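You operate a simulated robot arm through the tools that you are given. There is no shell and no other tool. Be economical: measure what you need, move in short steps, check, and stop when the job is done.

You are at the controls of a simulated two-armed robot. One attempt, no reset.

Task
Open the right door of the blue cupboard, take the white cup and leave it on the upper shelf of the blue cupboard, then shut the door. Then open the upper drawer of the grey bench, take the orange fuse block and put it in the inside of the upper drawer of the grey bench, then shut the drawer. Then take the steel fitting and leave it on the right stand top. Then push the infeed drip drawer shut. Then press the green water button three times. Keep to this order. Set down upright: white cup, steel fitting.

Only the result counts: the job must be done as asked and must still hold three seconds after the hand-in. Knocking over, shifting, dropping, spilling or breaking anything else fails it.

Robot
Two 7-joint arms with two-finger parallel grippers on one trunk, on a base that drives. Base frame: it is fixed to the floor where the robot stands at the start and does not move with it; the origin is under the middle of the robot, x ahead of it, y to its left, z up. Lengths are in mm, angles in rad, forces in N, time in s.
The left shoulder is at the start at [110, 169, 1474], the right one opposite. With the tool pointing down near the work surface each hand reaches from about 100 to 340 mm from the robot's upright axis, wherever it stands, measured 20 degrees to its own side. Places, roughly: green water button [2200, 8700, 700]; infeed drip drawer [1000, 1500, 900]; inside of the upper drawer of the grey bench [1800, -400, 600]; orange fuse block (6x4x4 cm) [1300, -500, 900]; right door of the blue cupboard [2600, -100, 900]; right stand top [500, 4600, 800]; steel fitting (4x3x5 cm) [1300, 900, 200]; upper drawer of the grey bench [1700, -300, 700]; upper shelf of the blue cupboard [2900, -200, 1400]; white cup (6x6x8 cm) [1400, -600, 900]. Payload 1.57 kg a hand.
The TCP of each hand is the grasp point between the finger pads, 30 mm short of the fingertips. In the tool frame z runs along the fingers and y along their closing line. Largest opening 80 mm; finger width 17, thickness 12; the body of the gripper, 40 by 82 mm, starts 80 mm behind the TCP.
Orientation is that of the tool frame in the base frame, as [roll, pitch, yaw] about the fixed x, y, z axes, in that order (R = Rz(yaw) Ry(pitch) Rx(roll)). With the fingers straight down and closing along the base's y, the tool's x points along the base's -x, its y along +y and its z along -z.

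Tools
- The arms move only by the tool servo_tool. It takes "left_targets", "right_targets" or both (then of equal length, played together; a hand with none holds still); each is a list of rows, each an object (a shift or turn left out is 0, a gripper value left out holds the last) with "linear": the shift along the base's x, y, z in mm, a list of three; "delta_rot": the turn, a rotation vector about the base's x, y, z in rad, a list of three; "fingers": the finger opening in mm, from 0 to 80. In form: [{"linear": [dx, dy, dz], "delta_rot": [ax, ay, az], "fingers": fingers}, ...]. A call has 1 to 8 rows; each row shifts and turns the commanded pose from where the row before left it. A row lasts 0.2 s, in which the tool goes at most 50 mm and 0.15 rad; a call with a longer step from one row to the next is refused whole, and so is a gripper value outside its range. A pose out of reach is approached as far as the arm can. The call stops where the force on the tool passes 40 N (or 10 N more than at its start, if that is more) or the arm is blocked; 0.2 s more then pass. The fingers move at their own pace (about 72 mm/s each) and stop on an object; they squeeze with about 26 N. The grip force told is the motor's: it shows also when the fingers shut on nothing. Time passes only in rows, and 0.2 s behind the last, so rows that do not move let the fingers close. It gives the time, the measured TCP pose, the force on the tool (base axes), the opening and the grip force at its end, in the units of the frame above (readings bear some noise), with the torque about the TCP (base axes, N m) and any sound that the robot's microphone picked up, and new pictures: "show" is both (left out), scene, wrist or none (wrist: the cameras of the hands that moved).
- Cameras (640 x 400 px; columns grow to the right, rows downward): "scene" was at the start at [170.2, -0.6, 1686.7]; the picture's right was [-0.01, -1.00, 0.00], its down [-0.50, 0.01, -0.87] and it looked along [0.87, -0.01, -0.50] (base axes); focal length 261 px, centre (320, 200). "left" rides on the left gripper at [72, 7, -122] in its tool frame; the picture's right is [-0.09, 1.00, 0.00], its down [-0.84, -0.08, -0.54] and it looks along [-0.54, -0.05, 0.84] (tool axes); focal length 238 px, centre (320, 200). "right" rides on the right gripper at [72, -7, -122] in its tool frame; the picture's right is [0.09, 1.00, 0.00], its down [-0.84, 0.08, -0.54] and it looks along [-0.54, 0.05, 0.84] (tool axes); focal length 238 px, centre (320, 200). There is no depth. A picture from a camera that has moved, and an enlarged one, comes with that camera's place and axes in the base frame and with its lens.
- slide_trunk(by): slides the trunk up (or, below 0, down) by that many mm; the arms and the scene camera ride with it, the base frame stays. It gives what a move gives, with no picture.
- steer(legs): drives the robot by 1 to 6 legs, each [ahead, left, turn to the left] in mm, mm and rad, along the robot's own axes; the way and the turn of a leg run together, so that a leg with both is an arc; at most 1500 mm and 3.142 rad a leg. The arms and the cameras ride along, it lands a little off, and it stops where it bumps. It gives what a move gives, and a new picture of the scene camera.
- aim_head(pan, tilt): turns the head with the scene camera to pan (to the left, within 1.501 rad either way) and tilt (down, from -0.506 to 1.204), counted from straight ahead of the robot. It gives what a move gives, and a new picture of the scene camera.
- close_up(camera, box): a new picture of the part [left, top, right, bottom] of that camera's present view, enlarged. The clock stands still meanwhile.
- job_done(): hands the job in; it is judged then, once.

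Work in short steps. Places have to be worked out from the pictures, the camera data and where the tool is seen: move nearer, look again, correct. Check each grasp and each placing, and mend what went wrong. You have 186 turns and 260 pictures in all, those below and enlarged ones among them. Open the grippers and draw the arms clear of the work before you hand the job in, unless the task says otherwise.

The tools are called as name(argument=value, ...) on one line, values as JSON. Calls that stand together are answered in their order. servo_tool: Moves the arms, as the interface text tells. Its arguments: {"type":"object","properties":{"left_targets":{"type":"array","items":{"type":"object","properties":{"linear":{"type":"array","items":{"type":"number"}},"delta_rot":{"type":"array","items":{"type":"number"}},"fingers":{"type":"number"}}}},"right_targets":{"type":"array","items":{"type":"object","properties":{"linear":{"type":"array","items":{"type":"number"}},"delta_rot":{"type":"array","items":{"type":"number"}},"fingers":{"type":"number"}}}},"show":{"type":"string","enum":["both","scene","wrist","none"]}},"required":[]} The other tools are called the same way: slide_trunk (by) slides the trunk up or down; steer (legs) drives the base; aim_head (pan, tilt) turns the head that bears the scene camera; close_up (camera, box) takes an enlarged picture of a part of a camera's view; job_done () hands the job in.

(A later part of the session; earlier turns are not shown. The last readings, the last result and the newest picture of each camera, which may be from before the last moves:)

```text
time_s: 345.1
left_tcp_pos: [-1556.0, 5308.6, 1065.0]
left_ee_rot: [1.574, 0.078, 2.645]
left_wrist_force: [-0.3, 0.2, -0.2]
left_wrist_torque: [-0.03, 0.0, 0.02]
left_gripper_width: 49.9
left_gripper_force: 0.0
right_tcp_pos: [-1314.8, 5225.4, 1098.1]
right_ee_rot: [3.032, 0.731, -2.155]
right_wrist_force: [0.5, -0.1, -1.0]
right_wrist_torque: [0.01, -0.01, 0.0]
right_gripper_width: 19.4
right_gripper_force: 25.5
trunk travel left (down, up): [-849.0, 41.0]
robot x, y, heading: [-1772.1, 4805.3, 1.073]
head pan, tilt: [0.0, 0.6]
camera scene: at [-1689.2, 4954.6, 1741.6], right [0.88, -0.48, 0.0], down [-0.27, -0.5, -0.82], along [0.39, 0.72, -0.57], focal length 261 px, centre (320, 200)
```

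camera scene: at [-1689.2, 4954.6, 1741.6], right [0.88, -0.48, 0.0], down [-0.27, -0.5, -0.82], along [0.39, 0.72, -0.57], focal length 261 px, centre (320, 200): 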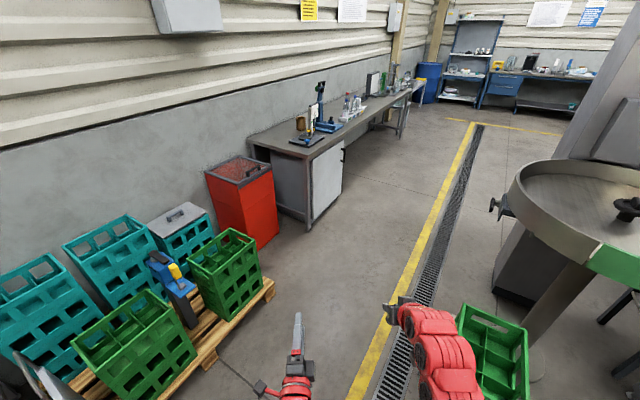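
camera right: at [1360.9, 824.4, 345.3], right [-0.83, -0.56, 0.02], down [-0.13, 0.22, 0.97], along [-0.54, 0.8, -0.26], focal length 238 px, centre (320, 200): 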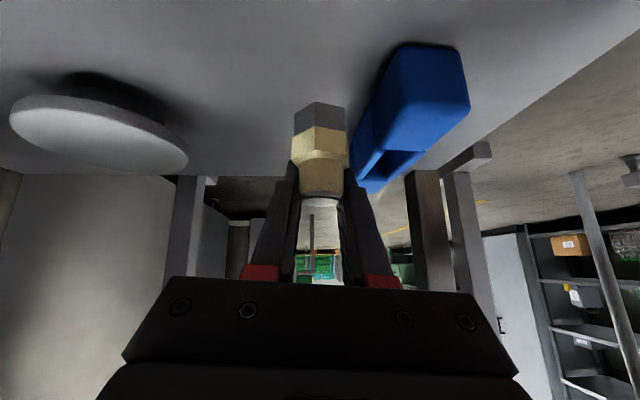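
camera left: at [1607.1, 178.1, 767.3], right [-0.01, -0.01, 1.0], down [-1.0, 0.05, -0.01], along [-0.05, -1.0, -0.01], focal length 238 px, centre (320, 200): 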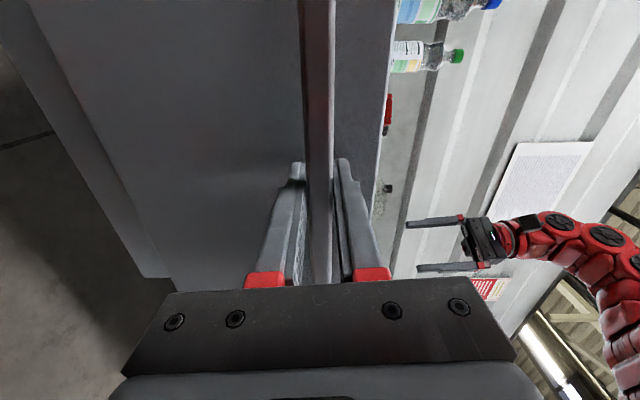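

The lane along the drain is clear. I drive along it past the rotary table and column, then look back to the right at the stands.

steer(legs=[[0, 0, 0.11], [830, 0, 0], [0, 0, -0.66], [1300, 0, 0], [1000, 0, 0]])

aim_head(pan=-1.45, tilt=0.5)

```text
time_s: 362.8
left_tcp_pos: [953.8, 7083.1, 1065.1]
left_ee_rot: [1.573, 0.076, 2.121]
left_wrist_force: [-0.3, 0.3, -0.5]
left_wrist_torque: [0.01, 0.02, -0.01]
left_gripper_width: 50.1
left_gripper_force: 0.0
right_tcp_pos: [1122.3, 6891.0, 1097.5]
right_ee_rot: [3.033, 0.731, -2.673]
right_wrist_force: [0.0, -0.1, -1.3]
right_wrist_torque: [-0.02, 0.01, -0.03]
right_gripper_width: 19.5
right_gripper_force: 26.0
trunk travel left (down, up): [-849.0, 41.0]
robot x, y, heading: [516.9, 6752.1, 0.548]
head pan, tilt: [0.0, 0.6]
camera scene: at [662.6, 6841.2, 1741.7], right [0.52, -0.85, 0.0], down [-0.48, -0.3, -0.83], along [0.7, 0.43, -0.56], focal length 261 px, centre (320, 200)
```

scene: 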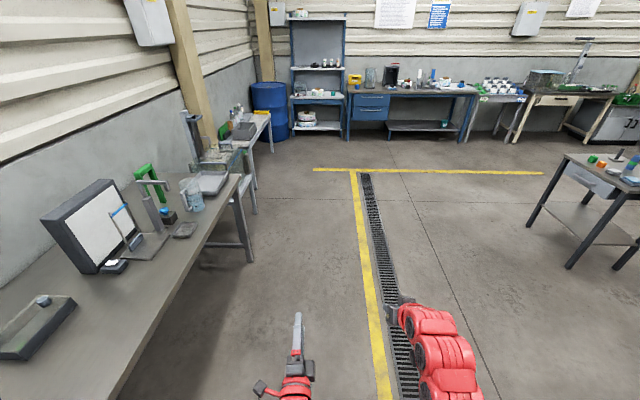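

```text
time_s: 364.4
left_tcp_pos: [954.0, 7082.4, 1066.1]
left_ee_rot: [1.572, 0.076, 2.123]
left_wrist_force: [0.6, -0.3, 0.0]
left_wrist_torque: [0.0, -0.02, -0.02]
left_gripper_width: 49.7
left_gripper_force: 0.0
right_tcp_pos: [1122.5, 6888.6, 1097.9]
right_ee_rot: [3.034, 0.73, -2.674]
right_wrist_force: [0.5, 0.9, -0.9]
right_wrist_torque: [0.02, -0.03, 0.04]
right_gripper_width: 19.4
right_gripper_force: 25.7
trunk travel left (down, up): [-849.0, 41.0]
robot x, y, heading: [520.2, 6749.3, 0.552]
head pan, tilt: [-1.45, 0.499]
camera scene: at [644.0, 6723.8, 1750.7], right [-0.78, -0.62, 0.0], down [-0.3, 0.37, -0.88], along [0.55, -0.69, -0.48], focal length 261 px, centre (320, 200)
```

scene: 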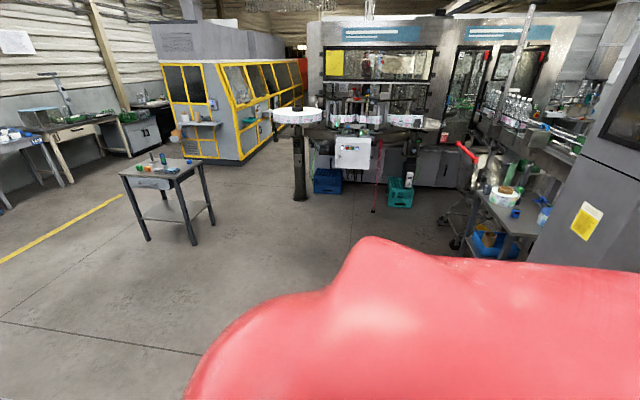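

The table behind the conveyor at pixel (522, 213) matches the right stand exactly. Close-up.

close_up(camera="scene", box=[430, 150, 590, 270])

```text
3.33 times, centred on (510, 210) of scene
camera zoom: at [644.0, 6723.8, 1750.7], right [-0.78, -0.62, 0.0], down [-0.3, 0.37, -0.88], along [0.55, -0.69, -0.48], focal length 868 px, centre (-313, 167)
```

zoom: 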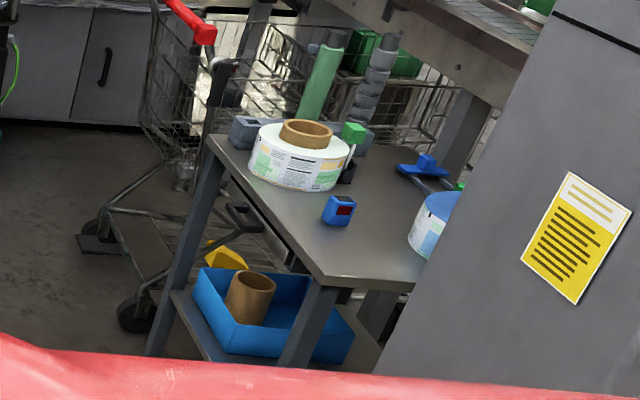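

The stand top spans from corner (552, 4996) to (825, 4449), with free space near the close corner; target spot ≈ (521, 4813). I drive to stand in front of its long side.

steer(legs=[[0, 0, -1.68], [1300, 0, 0], [480, 0, 0], [0, 0, -1.5]])

aim_head(pan=-0.1, tilt=0.75)

```text
time_s: 381.1
left_tcp_pos: [859.8, 4836.5, 1066.4]
left_ee_rot: [1.572, 0.077, -1.045]
left_wrist_force: [-0.5, 0.3, 0.4]
left_wrist_torque: [0.0, 0.0, -0.04]
left_gripper_width: 49.9
left_gripper_force: 0.1
right_tcp_pos: [696.3, 5033.5, 1098.3]
right_ee_rot: [3.032, 0.732, 0.442]
right_wrist_force: [0.3, 0.6, -1.0]
right_wrist_torque: [0.01, 0.02, 0.01]
right_gripper_width: 19.7
right_gripper_force: 25.9
trunk travel left (down, up): [-849.0, 41.0]
robot x, y, heading: [1303.5, 5154.2, -2.618]
head pan, tilt: [-1.45, 0.499]
camera scene: at [1177.7, 5186.4, 1750.7], right [0.8, 0.6, 0.0], down [0.29, -0.38, -0.88], along [-0.53, 0.7, -0.48], focal length 261 px, centre (320, 200)
```

scene: 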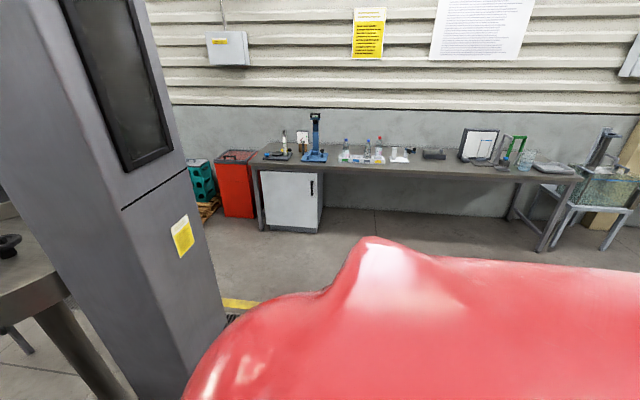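

```text
time_s: 382.6
left_tcp_pos: [860.1, 4835.8, 1065.1]
left_ee_rot: [1.572, 0.079, -1.045]
left_wrist_force: [0.1, 0.5, 0.5]
left_wrist_torque: [0.0, 0.0, -0.04]
left_gripper_width: 49.9
left_gripper_force: 0.1
right_tcp_pos: [695.8, 5031.7, 1097.3]
right_ee_rot: [3.031, 0.732, 0.441]
right_wrist_force: [-0.3, -0.4, -1.9]
right_wrist_torque: [-0.02, 0.03, -0.02]
right_gripper_width: 19.7
right_gripper_force: 26.3
trunk travel left (down, up): [-849.0, 41.0]
robot x, y, heading: [1303.1, 5155.0, -2.616]
head pan, tilt: [-0.099, 0.75]
camera scene: at [1156.8, 5079.6, 1728.8], right [-0.41, 0.91, 0.0], down [0.62, 0.28, -0.73], along [-0.67, -0.3, -0.68], focal length 261 px, centre (320, 200)
```

scene: 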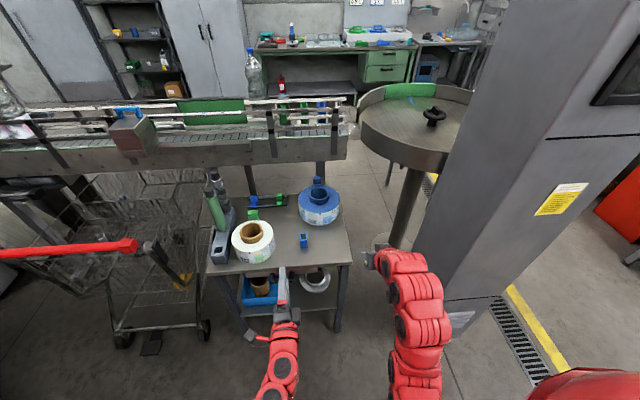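

The free spot on the stand is at about (515, 4813), right of the small blue box. I drive into position and lower the trunk partly.

steer(legs=[[0, 100, 0], [155, 0, 0]])

slide_trunk(by=-150)

servo_tool(right_targets=[{"linear": [-21.6, -12.5, 0]}, {"linear": [-21.6, -12.5, 0]}, {"linear": [-21.6, -12.5, 0]}, {"linear": [-21.6, -12.5, 0]}, {}], show="both")

```text
time_s: 384.7
left_tcp_pos: [776.5, 4669.8, 1065.5]
left_ee_rot: [1.572, 0.076, -1.04]
left_wrist_force: [0.5, 0.5, 0.1]
left_wrist_torque: [-0.01, -0.01, 0.02]
left_gripper_width: 49.9
left_gripper_force: 0.1
right_tcp_pos: [611.9, 4865.8, 1098.6]
right_ee_rot: [3.034, 0.732, 0.444]
right_wrist_force: [0.2, 0.4, -0.5]
right_wrist_torque: [0.01, -0.01, 0.02]
right_gripper_width: 19.7
right_gripper_force: 25.9
trunk travel left (down, up): [-849.0, 41.0]
robot x, y, heading: [1218.1, 4991.3, -2.617]
head pan, tilt: [-0.099, 0.75]
camera scene: at [1072.8, 4915.7, 1729.0], right [-0.42, 0.91, 0.0], down [0.62, 0.28, -0.73], along [-0.67, -0.31, -0.68], focal length 261 px, centre (320, 200)
```

scene: 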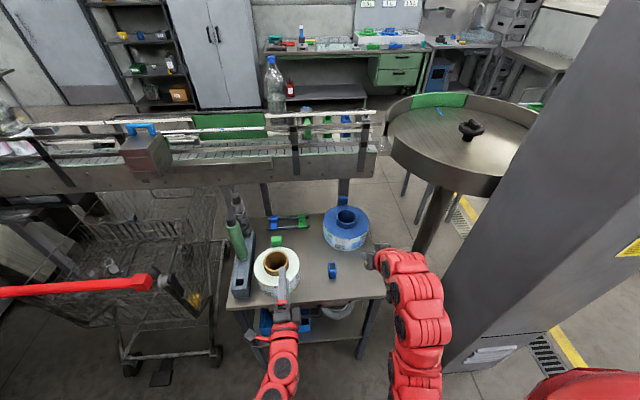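

```text
time_s: 386.5
left_tcp_pos: [775.1, 4668.1, 915.7]
left_ee_rot: [1.573, 0.076, -1.039]
left_wrist_force: [-0.2, 0.1, 0.4]
left_wrist_torque: [-0.02, -0.02, -0.05]
left_gripper_width: 49.9
left_gripper_force: 0.1
right_tcp_pos: [611.4, 4862.4, 947.5]
right_ee_rot: [3.032, 0.732, 0.447]
right_wrist_force: [0.0, 0.2, -1.5]
right_wrist_torque: [0.03, 0.01, -0.01]
right_gripper_width: 20.1
right_gripper_force: 26.0
trunk travel left (down, up): [-699.0, 191.0]
robot x, y, heading: [1217.4, 4990.3, -2.608]
head pan, tilt: [-0.099, 0.75]
```

```text
time_s: 387.7
left_tcp_pos: [776.8, 4669.4, 916.3]
left_ee_rot: [1.573, 0.076, -1.041]
left_wrist_force: [-0.3, -0.8, -0.4]
left_wrist_torque: [-0.01, -0.01, -0.02]
left_gripper_width: 49.8
left_gripper_force: 0.0
right_tcp_pos: [524.8, 4814.6, 948.3]
right_ee_rot: [3.033, 0.73, 0.448]
right_wrist_force: [0.6, -0.3, -1.3]
right_wrist_torque: [0.0, 0.02, -0.01]
right_gripper_width: 19.7
right_gripper_force: 26.5
trunk travel left (down, up): [-699.0, 191.0]
robot x, y, heading: [1214.8, 4987.7, -2.612]
head pan, tilt: [-0.099, 0.75]
camera scene: at [1072.0, 4914.6, 1578.8], right [-0.42, 0.91, 0.0], down [0.62, 0.28, -0.73], along [-0.66, -0.3, -0.68], focal length 261 px, centre (320, 200)
camera right: at [636.4, 4890.0, 989.6], right [0.55, -0.83, 0.02], down [-0.22, -0.13, 0.97], along [-0.8, -0.54, -0.26], focal length 238 px, centre (320, 200)
```

scene: 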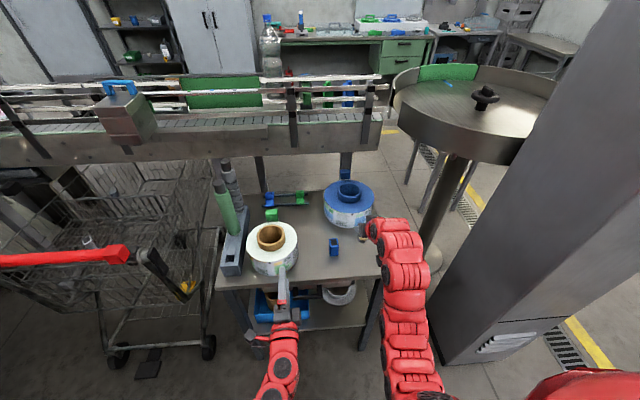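
right: 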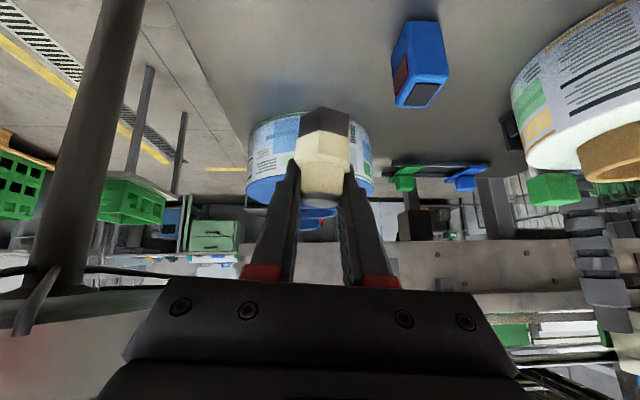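

Projected straight down the fitting lands ~110 mm from the side edge and clear of the items. I lower 60 mm.

servo_tool(right_targets=[{"linear": [0, 0, -20]}, {"linear": [0, 0, -20]}, {"linear": [0, 0, -20]}, {}], show="wrist")

```text
time_s: 388.7
left_tcp_pos: [774.5, 4668.7, 917.2]
left_ee_rot: [1.573, 0.076, -1.04]
left_wrist_force: [0.0, 1.3, -0.1]
left_wrist_torque: [0.01, 0.0, 0.02]
left_gripper_width: 50.0
left_gripper_force: 0.1
right_tcp_pos: [523.8, 4813.7, 887.8]
right_ee_rot: [3.034, 0.731, 0.445]
right_wrist_force: [0.6, 1.0, -1.5]
right_wrist_torque: [-0.02, 0.0, 0.0]
right_gripper_width: 19.8
right_gripper_force: 25.7
trunk travel left (down, up): [-699.0, 191.0]
robot x, y, heading: [1217.9, 4985.9, -2.614]
head pan, tilt: [-0.099, 0.75]
camera right: at [635.8, 4889.4, 930.4], right [0.55, -0.83, 0.02], down [-0.22, -0.13, 0.97], along [-0.8, -0.54, -0.26], focal length 238 px, centre (320, 200)
```

right: 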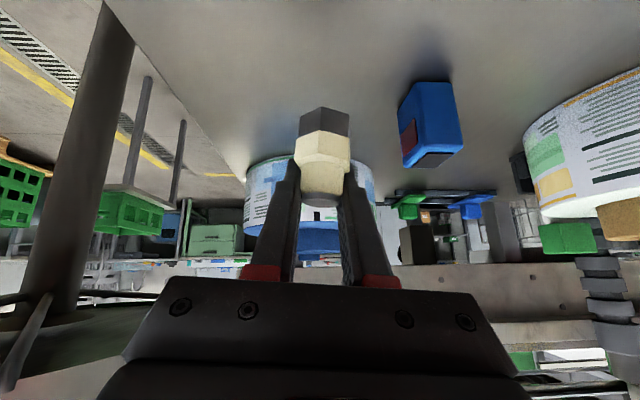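

Base seems ~25 mm above the surface. Lower 12 mm, then in small steps.

servo_tool(right_targets=[{"linear": [0, 0, -6]}, {"linear": [0, 0, -6]}, {"linear": [0, 0, -3]}, {}], show="wrist")

```text
time_s: 389.7
left_tcp_pos: [775.5, 4667.8, 917.2]
left_ee_rot: [1.573, 0.078, -1.041]
left_wrist_force: [0.8, 0.1, 0.2]
left_wrist_torque: [0.01, -0.03, 0.01]
left_gripper_width: 50.1
left_gripper_force: 0.1
right_tcp_pos: [524.3, 4815.1, 873.0]
right_ee_rot: [3.035, 0.73, 0.447]
right_wrist_force: [0.8, -0.1, -1.3]
right_wrist_torque: [-0.01, 0.02, -0.01]
right_gripper_width: 19.4
right_gripper_force: 25.7
trunk travel left (down, up): [-699.0, 191.0]
robot x, y, heading: [1218.1, 4988.9, -2.614]
head pan, tilt: [-0.099, 0.75]
camera right: at [635.6, 4889.3, 914.5], right [0.55, -0.83, 0.02], down [-0.22, -0.13, 0.97], along [-0.8, -0.54, -0.26], focal length 238 px, centre (320, 200)
```

right: 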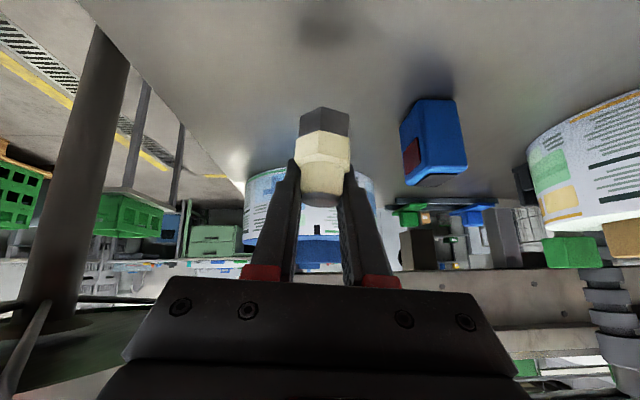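

The fitting's shadow is still separated. Lower 12 more.

servo_tool(right_targets=[{"linear": [0, 0, -5]}, {"linear": [0, 0, -5]}, {"linear": [0, 0, -3]}, {}], show="wrist")

```text
time_s: 390.7
left_tcp_pos: [774.2, 4668.3, 915.6]
left_ee_rot: [1.571, 0.076, -1.04]
left_wrist_force: [0.7, -0.8, 0.8]
left_wrist_torque: [0.01, -0.03, -0.01]
left_gripper_width: 50.2
left_gripper_force: 0.1
right_tcp_pos: [524.7, 4814.2, 860.5]
right_ee_rot: [3.034, 0.732, 0.445]
right_wrist_force: [-0.1, -0.1, -0.4]
right_wrist_torque: [-0.01, 0.01, -0.01]
right_gripper_width: 19.8
right_gripper_force: 25.4
trunk travel left (down, up): [-699.0, 191.0]
robot x, y, heading: [1216.8, 4985.6, -2.612]
head pan, tilt: [-0.099, 0.75]
camera right: at [636.2, 4889.5, 901.6], right [0.55, -0.83, 0.02], down [-0.22, -0.13, 0.97], along [-0.8, -0.54, -0.26], focal length 238 px, centre (320, 200)
```

right: 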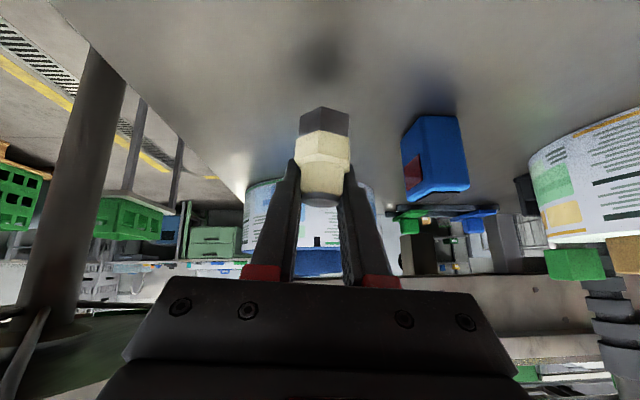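

The shadow moved 30 px for 13 mm; ~45 px (≈18 mm) remain. Lower 13 more.

servo_tool(right_targets=[{"linear": [0, 0, -5]}, {"linear": [0, 0, -5]}, {"linear": [0, 0, -3]}, {}], show="wrist")

```text
time_s: 391.7
left_tcp_pos: [775.4, 4668.8, 915.8]
left_ee_rot: [1.572, 0.078, -1.04]
left_wrist_force: [-0.7, 0.1, 0.0]
left_wrist_torque: [0.01, 0.02, 0.01]
left_gripper_width: 50.0
left_gripper_force: 0.1
right_tcp_pos: [524.5, 4813.6, 847.7]
right_ee_rot: [3.032, 0.731, 0.447]
right_wrist_force: [0.1, 1.0, -0.7]
right_wrist_torque: [0.02, 0.01, -0.03]
right_gripper_width: 19.9
right_gripper_force: 26.6
trunk travel left (down, up): [-699.0, 191.0]
robot x, y, heading: [1213.4, 4988.5, -2.615]
head pan, tilt: [-0.099, 0.75]
camera right: at [636.3, 4889.4, 888.1], right [0.55, -0.83, 0.02], down [-0.22, -0.13, 0.97], along [-0.8, -0.54, -0.26], focal length 238 px, centre (320, 200)
```

right: 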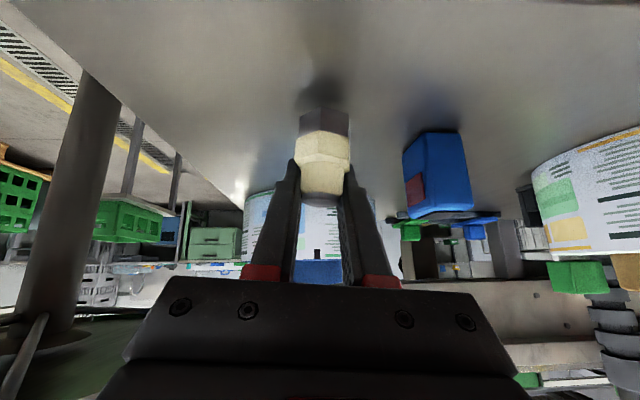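

Shadow is now close (≈ 5 mm left). I lower in 2 mm steps.

servo_tool(right_targets=[{"linear": [0, 0, -2]}, {"linear": [0, 0, -2]}, {}], show="none")

servo_tool(right_targets=[{"linear": [0, 0, -1.5]}, {"linear": [0, 0, -1]}, {}], show="none")

close_up(camera="right", box=[220, 50, 420, 175])

```text
time_s: 392.5
left_tcp_pos: [775.1, 4668.3, 916.4]
left_ee_rot: [1.573, 0.076, -1.041]
left_wrist_force: [0.0, 0.0, -0.3]
left_wrist_torque: [-0.01, -0.02, 0.01]
left_gripper_width: 49.8
left_gripper_force: 0.1
right_tcp_pos: [524.8, 4813.9, 843.1]
right_ee_rot: [3.033, 0.732, 0.447]
right_wrist_force: [0.3, -0.1, 0.3]
right_wrist_torque: [0.0, 0.04, 0.0]
right_gripper_width: 19.8
right_gripper_force: 25.8
trunk travel left (down, up): [-699.0, 191.0]
robot x, y, heading: [1217.0, 4989.9, -2.612]
head pan, tilt: [-0.099, 0.75]
```

```text
time_s: 393.3
left_tcp_pos: [776.4, 4668.4, 915.5]
left_ee_rot: [1.571, 0.078, -1.04]
left_wrist_force: [0.7, -0.1, -0.7]
left_wrist_torque: [-0.01, 0.04, -0.02]
left_gripper_width: 50.3
left_gripper_force: 0.0
right_tcp_pos: [524.3, 4813.7, 840.7]
right_ee_rot: [3.034, 0.73, 0.449]
right_wrist_force: [-0.1, -0.5, -0.8]
right_wrist_torque: [0.03, 0.01, 0.03]
right_gripper_width: 19.8
right_gripper_force: 26.2
trunk travel left (down, up): [-699.0, 191.0]
robot x, y, heading: [1214.7, 4986.2, -2.616]
head pan, tilt: [-0.099, 0.75]
```

```text
3.20 times, centred on (320, 112) of right
camera zoom: at [636.0, 4889.9, 881.4], right [0.55, -0.83, 0.02], down [-0.22, -0.13, 0.97], along [-0.8, -0.54, -0.26], focal length 763 px, centre (320, 480)
```

zoom: 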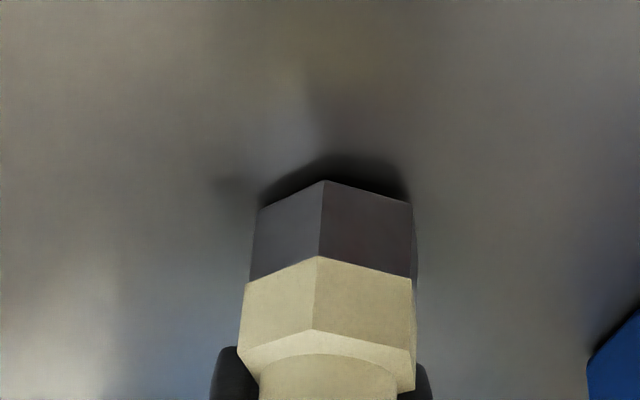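

A thin gap (~2 mm) remains. Continue with 1.5 mm steps until contact.

servo_tool(right_targets=[{"linear": [0, 0, -1.5]}, {"linear": [0, 0, -1]}, {}], show="none")

servo_tool(right_targets=[{"linear": [0, 0, -1]}, {"linear": [0, 0, -1]}, {}], show="none")

```text
time_s: 394.1
left_tcp_pos: [775.9, 4669.1, 916.7]
left_ee_rot: [1.571, 0.078, -1.039]
left_wrist_force: [-0.6, -0.5, 0.0]
left_wrist_torque: [-0.01, -0.01, 0.03]
left_gripper_width: 49.9
left_gripper_force: 0.0
right_tcp_pos: [524.2, 4814.0, 839.2]
right_ee_rot: [3.033, 0.734, 0.447]
right_wrist_force: [-2.6, 0.7, 5.4]
right_wrist_torque: [0.13, 0.02, -0.03]
right_gripper_width: 19.7
right_gripper_force: 26.1
trunk travel left (down, up): [-699.0, 191.0]
robot x, y, heading: [1219.2, 4988.7, -2.612]
head pan, tilt: [-0.099, 0.75]
```

```text
time_s: 394.9
left_tcp_pos: [776.9, 4668.8, 917.0]
left_ee_rot: [1.571, 0.078, -1.04]
left_wrist_force: [0.0, -0.5, 0.0]
left_wrist_torque: [0.02, 0.03, 0.0]
left_gripper_width: 49.9
left_gripper_force: 0.2
right_tcp_pos: [525.4, 4813.8, 838.4]
right_ee_rot: [3.032, 0.738, 0.447]
right_wrist_force: [-1.7, -1.0, 18.2]
right_wrist_torque: [0.33, -0.09, 0.04]
right_gripper_width: 19.8
right_gripper_force: 26.4
trunk travel left (down, up): [-699.0, 191.0]
robot x, y, heading: [1216.4, 4990.3, -2.615]
head pan, tilt: [-0.099, 0.75]
```

Firm contact (18 N). I ease up 0.8 mm, open the fingers, and withdraw along the tool axis.

servo_tool(right_targets=[{"linear": [0, 0, 0.8]}, {"fingers": 26}, {"fingers": 44}, {}, {"linear": [4, 2.3, 5]}, {"linear": [9, 5, 12]}, {"linear": [14, 8, 18]}, {"linear": [14, 8, 18]}], show="wrist")

```text
time_s: 396.7
left_tcp_pos: [776.4, 4669.3, 916.6]
left_ee_rot: [1.573, 0.08, -1.039]
left_wrist_force: [0.0, -0.1, -0.2]
left_wrist_torque: [0.0, 0.02, -0.01]
left_gripper_width: 50.1
left_gripper_force: 0.0
right_tcp_pos: [566.3, 4837.5, 888.3]
right_ee_rot: [3.034, 0.731, 0.446]
right_wrist_force: [-0.2, 0.8, -0.4]
right_wrist_torque: [0.0, -0.01, -0.01]
right_gripper_width: 44.0
right_gripper_force: 0.2
trunk travel left (down, up): [-699.0, 191.0]
robot x, y, heading: [1218.5, 4991.2, -2.609]
head pan, tilt: [-0.099, 0.75]
camera right: at [677.5, 4913.0, 929.8], right [0.55, -0.83, 0.02], down [-0.22, -0.13, 0.97], along [-0.8, -0.54, -0.26], focal length 238 px, centre (320, 200)
```

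right: 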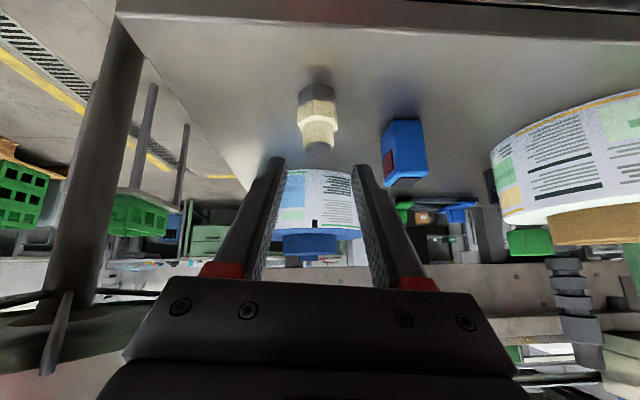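

The fitting stands upright on the stand. Next is the drip drawer: earlier a teal tray at ≈(1019, 1488, 900) was visible from the back side of the infeed conveyor. I raise the trunk and drive back the way I came.

slide_trunk(by=185)

steer(legs=[[-150, 0, 0], [0, 0, -1.646], [1500, 0, 0], [375, 0, 0], [0, 0, 1.64]])

aim_head(pan=0.0, tilt=0.6)

```text
time_s: 398.7
left_tcp_pos: [775.8, 4668.5, 1100.3]
left_ee_rot: [1.573, 0.076, -1.042]
left_wrist_force: [0.1, 1.2, -0.1]
left_wrist_torque: [-0.02, 0.04, 0.05]
left_gripper_width: 49.6
left_gripper_force: 0.0
right_tcp_pos: [565.8, 4837.7, 1072.7]
right_ee_rot: [3.033, 0.73, 0.449]
right_wrist_force: [0.3, 0.7, 0.1]
right_wrist_torque: [0.0, 0.01, -0.03]
right_gripper_width: 44.1
right_gripper_force: 0.1
trunk travel left (down, up): [-884.0, 6.0]
robot x, y, heading: [1215.6, 4987.1, -2.611]
head pan, tilt: [-0.099, 0.75]
```

```text
time_s: 417.1
left_tcp_pos: [76.6, 6455.2, 1100.5]
left_ee_rot: [1.573, 0.076, -1.053]
left_wrist_force: [0.0, -0.3, 0.3]
left_wrist_torque: [0.02, -0.02, 0.03]
left_gripper_width: 50.3
left_gripper_force: 0.0
right_tcp_pos: [-131.4, 6625.8, 1073.7]
right_ee_rot: [3.033, 0.732, 0.435]
right_wrist_force: [0.6, -0.5, -0.4]
right_wrist_torque: [-0.01, 0.01, -0.01]
right_gripper_width: 44.0
right_gripper_force: 0.0
trunk travel left (down, up): [-884.0, 6.0]
robot x, y, heading: [523.4, 6766.2, -2.625]
head pan, tilt: [-0.099, 0.75]
camera scene: at [375.2, 6697.1, 1763.8], right [-0.41, 0.91, 0.0], down [0.62, 0.28, -0.73], along [-0.67, -0.3, -0.68], focal length 261 px, centre (320, 200)
```

scene: 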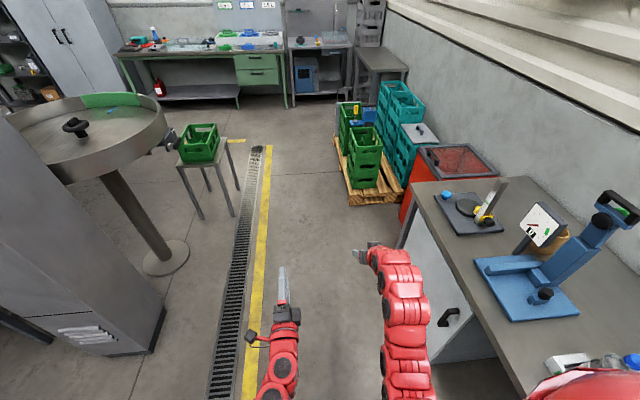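

```text
time_s: 417.8
left_tcp_pos: [75.6, 6454.9, 1101.6]
left_ee_rot: [1.573, 0.077, -1.052]
left_wrist_force: [-0.4, -0.5, 0.8]
left_wrist_torque: [-0.01, 0.0, 0.02]
left_gripper_width: 49.9
left_gripper_force: 0.0
right_tcp_pos: [-131.4, 6627.0, 1073.3]
right_ee_rot: [3.034, 0.73, 0.435]
right_wrist_force: [-0.6, -0.7, -0.2]
right_wrist_torque: [0.01, 0.01, 0.01]
right_gripper_width: 44.2
right_gripper_force: 0.0
trunk travel left (down, up): [-884.0, 6.0]
robot x, y, heading: [522.9, 6768.8, -2.628]
head pan, tilt: [0.0, 0.6]
camera scene: at [374.2, 6686.9, 1776.6], right [-0.49, 0.87, 0.0], down [0.49, 0.28, -0.82], along [-0.72, -0.41, -0.57], focal length 261 px, centre (320, 200)
```

scene: 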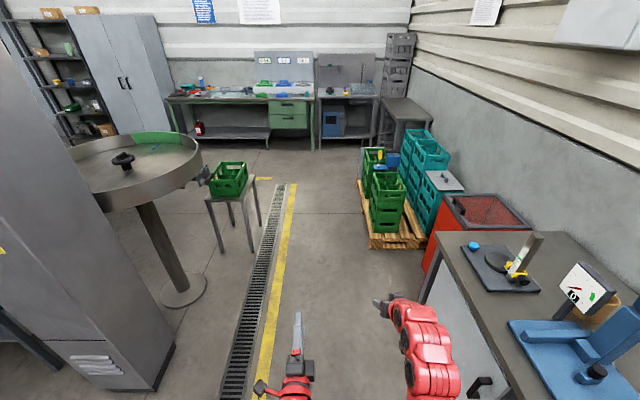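

Lane is clear. I retrace: along the lane, past the crate stand, then turn towards the infeed bay.

steer(legs=[[1500, 15, 0], [800, 0, 0], [0, 0, 0.66], [830, 0, 0], [0, 0, 1.12]])

```text
refused: leg 1 is longer than a leg can be; nothing moved
```

Leg length limit slightly exceeded; I split it differently.

steer(legs=[[1400, 15, 0], [900, 0, 0], [0, 0, 0.66], [830, 0, 0], [0, 0, 1.12]])

```text
time_s: 438.0
left_tcp_pos: [-1431.2, 4437.0, 1100.7]
left_ee_rot: [1.573, 0.079, 0.711]
left_wrist_force: [0.0, -0.1, -0.3]
left_wrist_torque: [-0.02, -0.01, 0.0]
left_gripper_width: 50.3
left_gripper_force: 0.1
right_tcp_pos: [-1559.3, 4199.6, 1073.5]
right_ee_rot: [3.034, 0.731, 2.197]
right_wrist_force: [0.6, -0.5, -0.7]
right_wrist_torque: [0.02, 0.04, 0.02]
right_gripper_width: 44.0
right_gripper_force: 0.1
trunk travel left (down, up): [-884.0, 6.0]
robot x, y, heading: [-1825.6, 4814.2, -0.861]
head pan, tilt: [0.0, 0.6]
camera scene: at [-1716.0, 4686.0, 1776.6], right [-0.76, -0.65, 0.0], down [-0.37, 0.43, -0.82], along [0.54, -0.63, -0.57], focal length 261 px, centre (320, 200)
```

scene: 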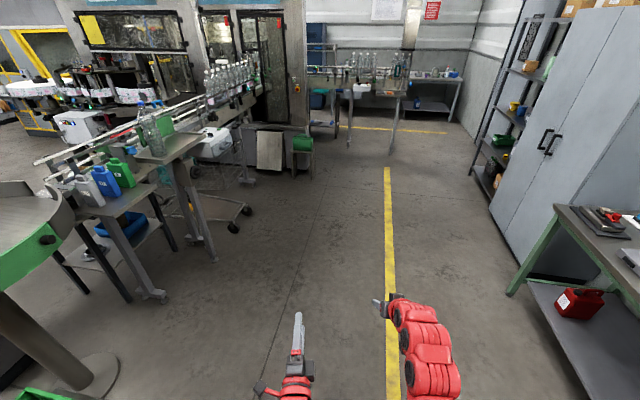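

Bay visible ahead. I drive towards it.

steer(legs=[[0, 0, 0.02], [1400, 0, 0], [1350, 0, 0], [0, 0, -0.15]])

aim_head(pan=0.2, tilt=0.6)

```text
time_s: 452.3
left_tcp_pos: [369.3, 2355.1, 1100.1]
left_ee_rot: [1.572, 0.076, 0.597]
left_wrist_force: [0.0, 0.7, 0.0]
left_wrist_torque: [-0.02, 0.04, -0.03]
left_gripper_width: 50.0
left_gripper_force: 0.0
right_tcp_pos: [215.2, 2133.0, 1072.2]
right_ee_rot: [3.033, 0.732, 2.085]
right_wrist_force: [0.6, -0.5, 0.1]
right_wrist_torque: [-0.02, 0.0, 0.02]
right_gripper_width: 44.1
right_gripper_force: 0.0
trunk travel left (down, up): [-884.0, 6.0]
robot x, y, heading: [20.2, 2771.5, -0.977]
head pan, tilt: [0.0, 0.6]
camera scene: at [114.0, 2633.4, 1776.6], right [-0.83, -0.56, 0.0], down [-0.32, 0.47, -0.82], along [0.46, -0.68, -0.57], focal length 261 px, centre (320, 200)
```

scene: 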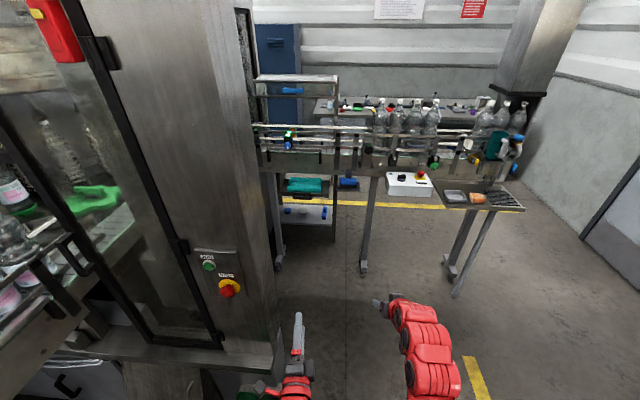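

```text
time_s: 453.0
left_tcp_pos: [369.4, 2354.1, 1100.5]
left_ee_rot: [1.573, 0.078, 0.599]
left_wrist_force: [0.6, 0.1, -0.2]
left_wrist_torque: [0.03, 0.01, 0.0]
left_gripper_width: 50.0
left_gripper_force: 0.0
right_tcp_pos: [215.0, 2132.7, 1072.5]
right_ee_rot: [3.033, 0.731, 2.085]
right_wrist_force: [0.0, -0.3, 0.3]
right_wrist_torque: [-0.01, 0.01, -0.04]
right_gripper_width: 44.0
right_gripper_force: 0.0
trunk travel left (down, up): [-884.0, 6.0]
robot x, y, heading: [18.8, 2773.0, -0.971]
head pan, tilt: [0.201, 0.6]
camera scene: at [126.9, 2644.6, 1776.6], right [-0.7, -0.72, 0.0], down [-0.4, 0.39, -0.83], along [0.59, -0.58, -0.56], focal length 261 px, centre (320, 200)
```

scene: 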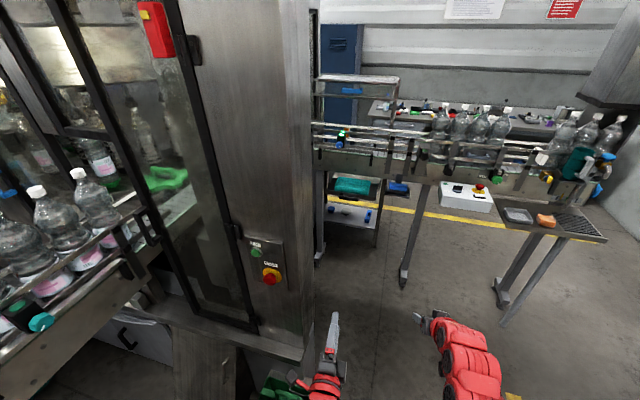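

I zoom on the infeed conveyor's underside (teal tray region).

close_up(camera="scene", box=[300, 110, 460, 270])

```text
2.50 times, centred on (380, 190) of scene
camera zoom: at [126.9, 2644.6, 1776.6], right [-0.7, -0.72, 0.0], down [-0.4, 0.39, -0.83], along [0.59, -0.58, -0.56], focal length 651 px, centre (170, 225)
```

zoom: 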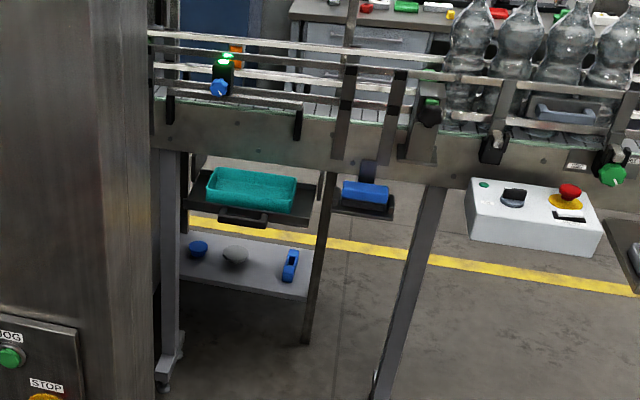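

The drip drawer is the black tray (with teal sponge) sticking out from under the conveyor: front/handle at F≈-1272, R≈850, z≈885; a cabinet corner at R≈770 limits me to R≥1130. I align, shift right, close the left fingers and spread the left hand outward.

steer(legs=[[0, 0, -0.09], [150, -80, 0]])

slide_trunk(by=-150)

servo_tool(left_targets=[{"linear": [35, 20, 0], "fingers": 0}, {"linear": [35, 20, 0]}, {"linear": [35, 20, 0]}, {"linear": [35, 20, 0]}, {"linear": [35, 20, 0]}, {"linear": [35, 20, 0]}, {}], show="scene")

```text
time_s: 455.0
left_tcp_pos: [333.6, 2158.6, 1100.7]
left_ee_rot: [1.573, 0.077, 0.512]
left_wrist_force: [0.6, -0.1, 0.2]
left_wrist_torque: [0.03, -0.01, 0.0]
left_gripper_width: 50.1
left_gripper_force: 0.1
right_tcp_pos: [160.0, 1951.0, 1074.7]
right_ee_rot: [3.034, 0.733, 1.996]
right_wrist_force: [0.5, 0.3, 0.6]
right_wrist_torque: [0.01, 0.01, -0.05]
right_gripper_width: 43.9
right_gripper_force: 0.0
trunk travel left (down, up): [-884.0, 6.0]
robot x, y, heading: [21.8, 2603.8, -1.059]
head pan, tilt: [0.201, 0.6]
camera scene: at [117.6, 2469.4, 1776.9], right [-0.76, -0.65, 0.0], down [-0.37, 0.43, -0.83], along [0.54, -0.63, -0.56], focal length 261 px, centre (320, 200)
```

scene: 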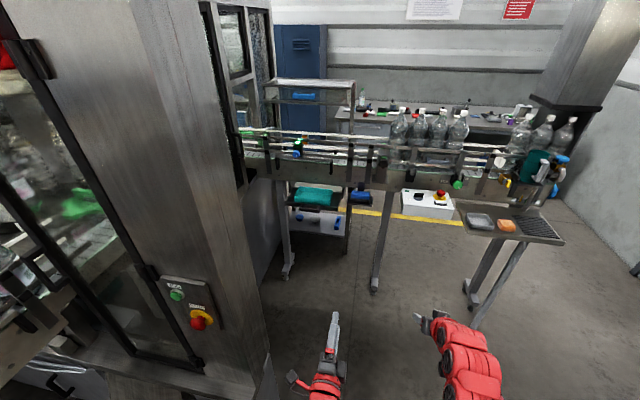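

```text
time_s: 456.7
left_tcp_pos: [333.5, 2157.1, 951.8]
left_ee_rot: [1.571, 0.076, 0.511]
left_wrist_force: [0.6, 1.2, -0.2]
left_wrist_torque: [0.0, -0.04, 0.0]
left_gripper_width: 49.9
left_gripper_force: 0.1
right_tcp_pos: [159.8, 1950.4, 923.5]
right_ee_rot: [3.032, 0.732, 1.999]
right_wrist_force: [0.6, 0.6, 0.3]
right_wrist_torque: [0.01, -0.01, 0.01]
right_gripper_width: 44.1
right_gripper_force: 0.0
trunk travel left (down, up): [-734.0, 156.0]
robot x, y, heading: [21.9, 2603.5, -1.06]
head pan, tilt: [0.201, 0.6]
```

```text
time_s: 458.3
left_tcp_pos: [541.4, 2278.3, 950.4]
left_ee_rot: [1.573, 0.074, 0.512]
left_wrist_force: [1.0, -0.1, -0.5]
left_wrist_torque: [-0.03, 0.02, 0.0]
left_gripper_width: 0.1
left_gripper_force: 21.3
right_tcp_pos: [158.8, 1948.5, 924.6]
right_ee_rot: [3.033, 0.731, 1.998]
right_wrist_force: [-0.6, -0.4, -0.1]
right_wrist_torque: [-0.03, -0.02, 0.02]
right_gripper_width: 43.8
right_gripper_force: 0.1
trunk travel left (down, up): [-734.0, 156.0]
robot x, y, heading: [22.0, 2606.0, -1.061]
head pan, tilt: [0.201, 0.6]
camera scene: at [116.9, 2466.8, 1626.7], right [-0.76, -0.65, 0.0], down [-0.37, 0.43, -0.83], along [0.54, -0.63, -0.56], focal length 261 px, centre (320, 200)
```

scene: 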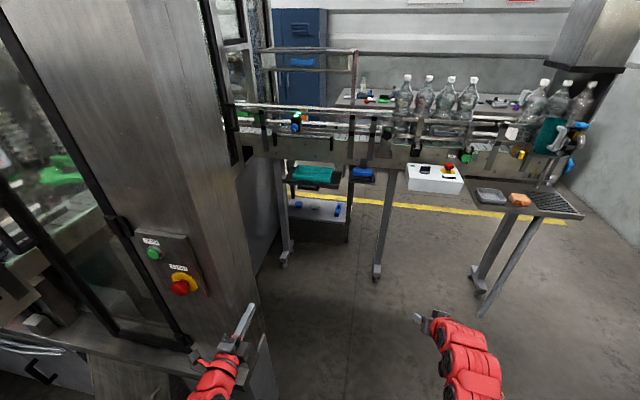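

The hand's camera side is close to the cabinet, so I shift right 45 mm. Then lower the trunk and extend the left hand forward ~200 mm at z≈885.

steer(legs=[[0, -45, 0]])

slide_trunk(by=-120)

servo_tool(left_targets=[{"linear": [14, -25, 8]}, {"linear": [14, -25, 8]}, {"linear": [14, -25, 8]}, {"linear": [14, -25, 8]}, {"linear": [14, -25, 8]}, {"linear": [14, -25, 8]}, {"linear": [14, -25, 7]}, {}], show="scene")

```text
time_s: 459.2
left_tcp_pos: [504.1, 2256.3, 951.5]
left_ee_rot: [1.572, 0.077, 0.513]
left_wrist_force: [-0.8, -0.8, -0.1]
left_wrist_torque: [0.0, -0.01, -0.02]
left_gripper_width: 0.0
left_gripper_force: 21.5
right_tcp_pos: [120.4, 1928.4, 923.6]
right_ee_rot: [3.034, 0.731, 2.0]
right_wrist_force: [-0.5, -0.9, -0.6]
right_wrist_torque: [-0.02, 0.01, -0.04]
right_gripper_width: 44.0
right_gripper_force: 0.0
trunk travel left (down, up): [-734.0, 156.0]
robot x, y, heading: [-17.3, 2581.5, -1.057]
head pan, tilt: [0.201, 0.6]
camera scene: at [78.9, 2445.5, 1626.6], right [-0.76, -0.65, 0.0], down [-0.37, 0.43, -0.82], along [0.54, -0.63, -0.57], focal length 261 px, centre (320, 200)
```

scene: 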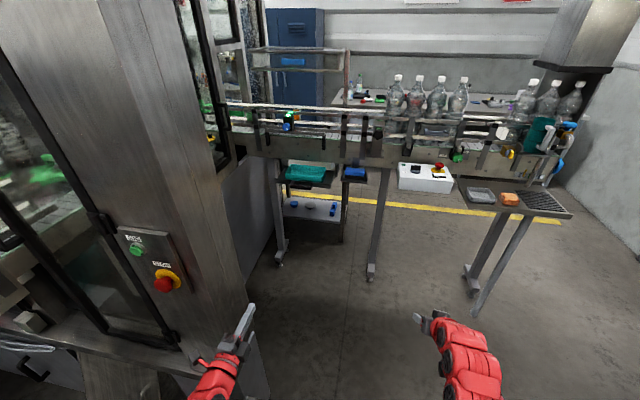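

```text
time_s: 460.7
left_tcp_pos: [502.4, 2256.1, 832.2]
left_ee_rot: [1.573, 0.076, 0.512]
left_wrist_force: [0.5, -0.4, -0.1]
left_wrist_torque: [0.01, 0.0, -0.01]
left_gripper_width: 0.0
left_gripper_force: 21.1
right_tcp_pos: [121.7, 1927.4, 803.5]
right_ee_rot: [3.033, 0.73, 1.999]
right_wrist_force: [0.4, 0.2, 0.1]
right_wrist_torque: [0.04, -0.01, -0.02]
right_gripper_width: 44.3
right_gripper_force: 0.1
trunk travel left (down, up): [-614.0, 276.0]
robot x, y, heading: [-20.2, 2583.6, -1.063]
head pan, tilt: [0.201, 0.6]
```

```text
time_s: 461.6
left_tcp_pos: [547.1, 2180.4, 853.6]
left_ee_rot: [1.575, 0.071, 0.515]
left_wrist_force: [-63.9, 46.2, 27.1]
left_wrist_torque: [4.26, 0.1, 9.78]
left_gripper_width: 0.0
left_gripper_force: 20.8
right_tcp_pos: [119.8, 1929.8, 803.4]
right_ee_rot: [3.031, 0.73, 2.0]
right_wrist_force: [0.6, -0.1, -0.8]
right_wrist_torque: [-0.01, 0.07, 0.01]
right_gripper_width: 44.2
right_gripper_force: 0.1
trunk travel left (down, up): [-614.0, 276.0]
robot x, y, heading: [-16.6, 2582.2, -1.061]
head pan, tilt: [0.201, 0.6]
stopped in row 4 (left hand): the force on the tool passed its limit at 151 N (the readings are from after the stop); the commanded pose is now the measured one
camera scene: at [76.6, 2447.0, 1507.0], right [-0.76, -0.65, 0.0], down [-0.37, 0.43, -0.83], along [0.54, -0.62, -0.56], focal length 261 px, centre (320, 200)
```

scene: 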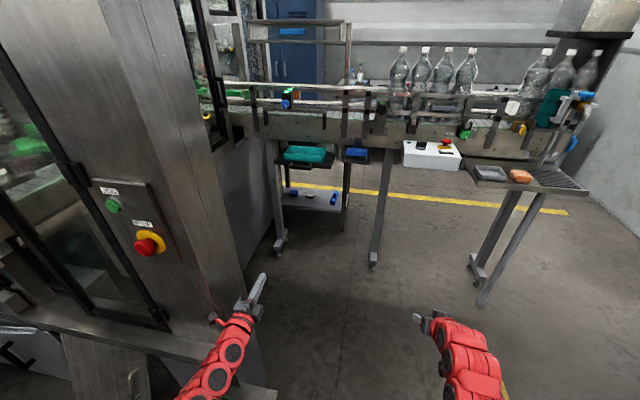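

The hand's camera side touched the cabinet ledge. I move the hand right, and slide the robot right 100 mm for clearance.

servo_tool(left_targets=[{"linear": [-20, -10, 0]}, {"linear": [-35, -20, 0]}, {}], show="none")

steer(legs=[[0, -90, 0]])

servo_tool(left_targets=[{"linear": [14, -25, 8]}, {"linear": [14, -25, 8]}, {"linear": [14, -25, 8]}, {"linear": [14, -25, 8]}, {"linear": [14, -25, 0]}, {}], show="both")

```text
time_s: 462.4
left_tcp_pos: [495.0, 2149.4, 853.4]
left_ee_rot: [1.581, 0.079, 0.516]
left_wrist_force: [-0.6, -0.4, -0.3]
left_wrist_torque: [0.0, 0.0, 0.03]
left_gripper_width: 0.0
left_gripper_force: 21.7
right_tcp_pos: [123.2, 1928.8, 804.0]
right_ee_rot: [3.034, 0.729, 2.001]
right_wrist_force: [0.9, 0.5, 0.4]
right_wrist_torque: [-0.01, -0.01, 0.0]
right_gripper_width: 43.8
right_gripper_force: 0.1
trunk travel left (down, up): [-614.0, 276.0]
robot x, y, heading: [-19.5, 2582.4, -1.061]
head pan, tilt: [0.201, 0.6]
```

```text
time_s: 463.5
left_tcp_pos: [413.6, 2104.7, 854.0]
left_ee_rot: [1.581, 0.078, 0.518]
left_wrist_force: [-0.3, -0.5, 0.0]
left_wrist_torque: [-0.04, -0.03, 0.02]
left_gripper_width: 0.0
left_gripper_force: 21.1
right_tcp_pos: [42.1, 1883.3, 803.3]
right_ee_rot: [3.032, 0.73, 2.001]
right_wrist_force: [0.7, -0.8, 0.0]
right_wrist_torque: [0.03, -0.02, -0.01]
right_gripper_width: 43.9
right_gripper_force: 0.0
trunk travel left (down, up): [-614.0, 276.0]
robot x, y, heading: [-99.3, 2539.0, -1.055]
head pan, tilt: [0.201, 0.6]
camera scene: at [-2.4, 2400.1, 1506.7], right [-0.76, -0.65, 0.0], down [-0.37, 0.43, -0.83], along [0.54, -0.62, -0.56], focal length 261 px, centre (320, 200)
```

scene: 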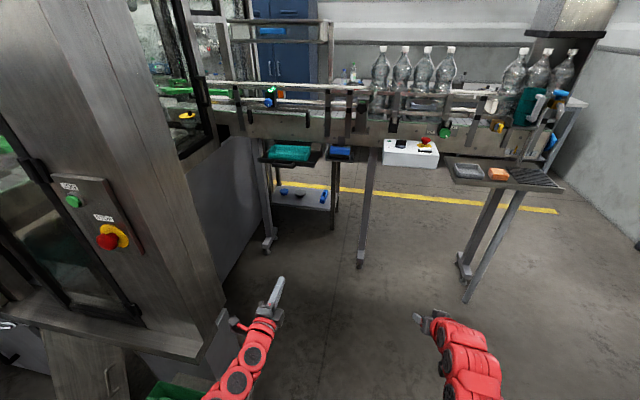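

```text
time_s: 464.9
left_tcp_pos: [485.1, 1979.8, 885.8]
left_ee_rot: [1.58, 0.078, 0.517]
left_wrist_force: [1.1, 0.3, 0.7]
left_wrist_torque: [0.03, -0.01, 0.02]
left_gripper_width: 0.0
left_gripper_force: 20.8
right_tcp_pos: [42.8, 1883.0, 803.2]
right_ee_rot: [3.033, 0.731, 2.001]
right_wrist_force: [-0.3, -0.5, -0.5]
right_wrist_torque: [0.01, 0.0, -0.04]
right_gripper_width: 44.0
right_gripper_force: 0.0
trunk travel left (down, up): [-614.0, 276.0]
robot x, y, heading: [-99.1, 2536.9, -1.06]
head pan, tilt: [0.201, 0.6]
camera scene: at [-1.5, 2401.2, 1506.7], right [-0.76, -0.65, 0.0], down [-0.37, 0.43, -0.83], along [0.54, -0.62, -0.56], focal length 261 px, centre (320, 200)
camera left: at [486.9, 2121.4, 887.5], right [-0.01, -0.01, 1.0], down [-1.0, 0.06, -0.01], along [-0.06, -1.0, -0.01], focal length 238 px, centre (320, 200)
```

scene: 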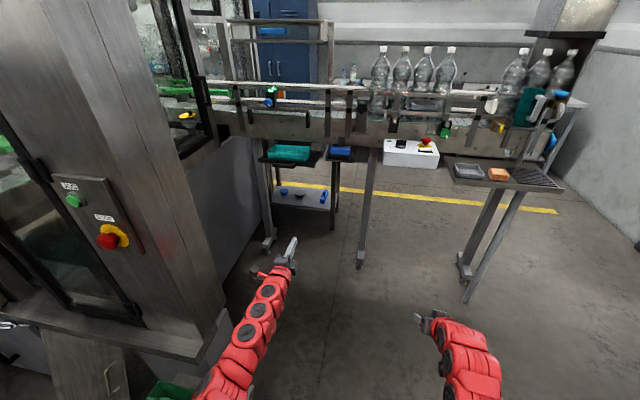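
left: 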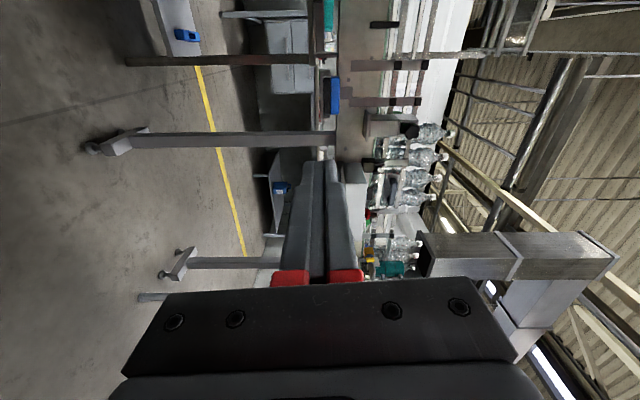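

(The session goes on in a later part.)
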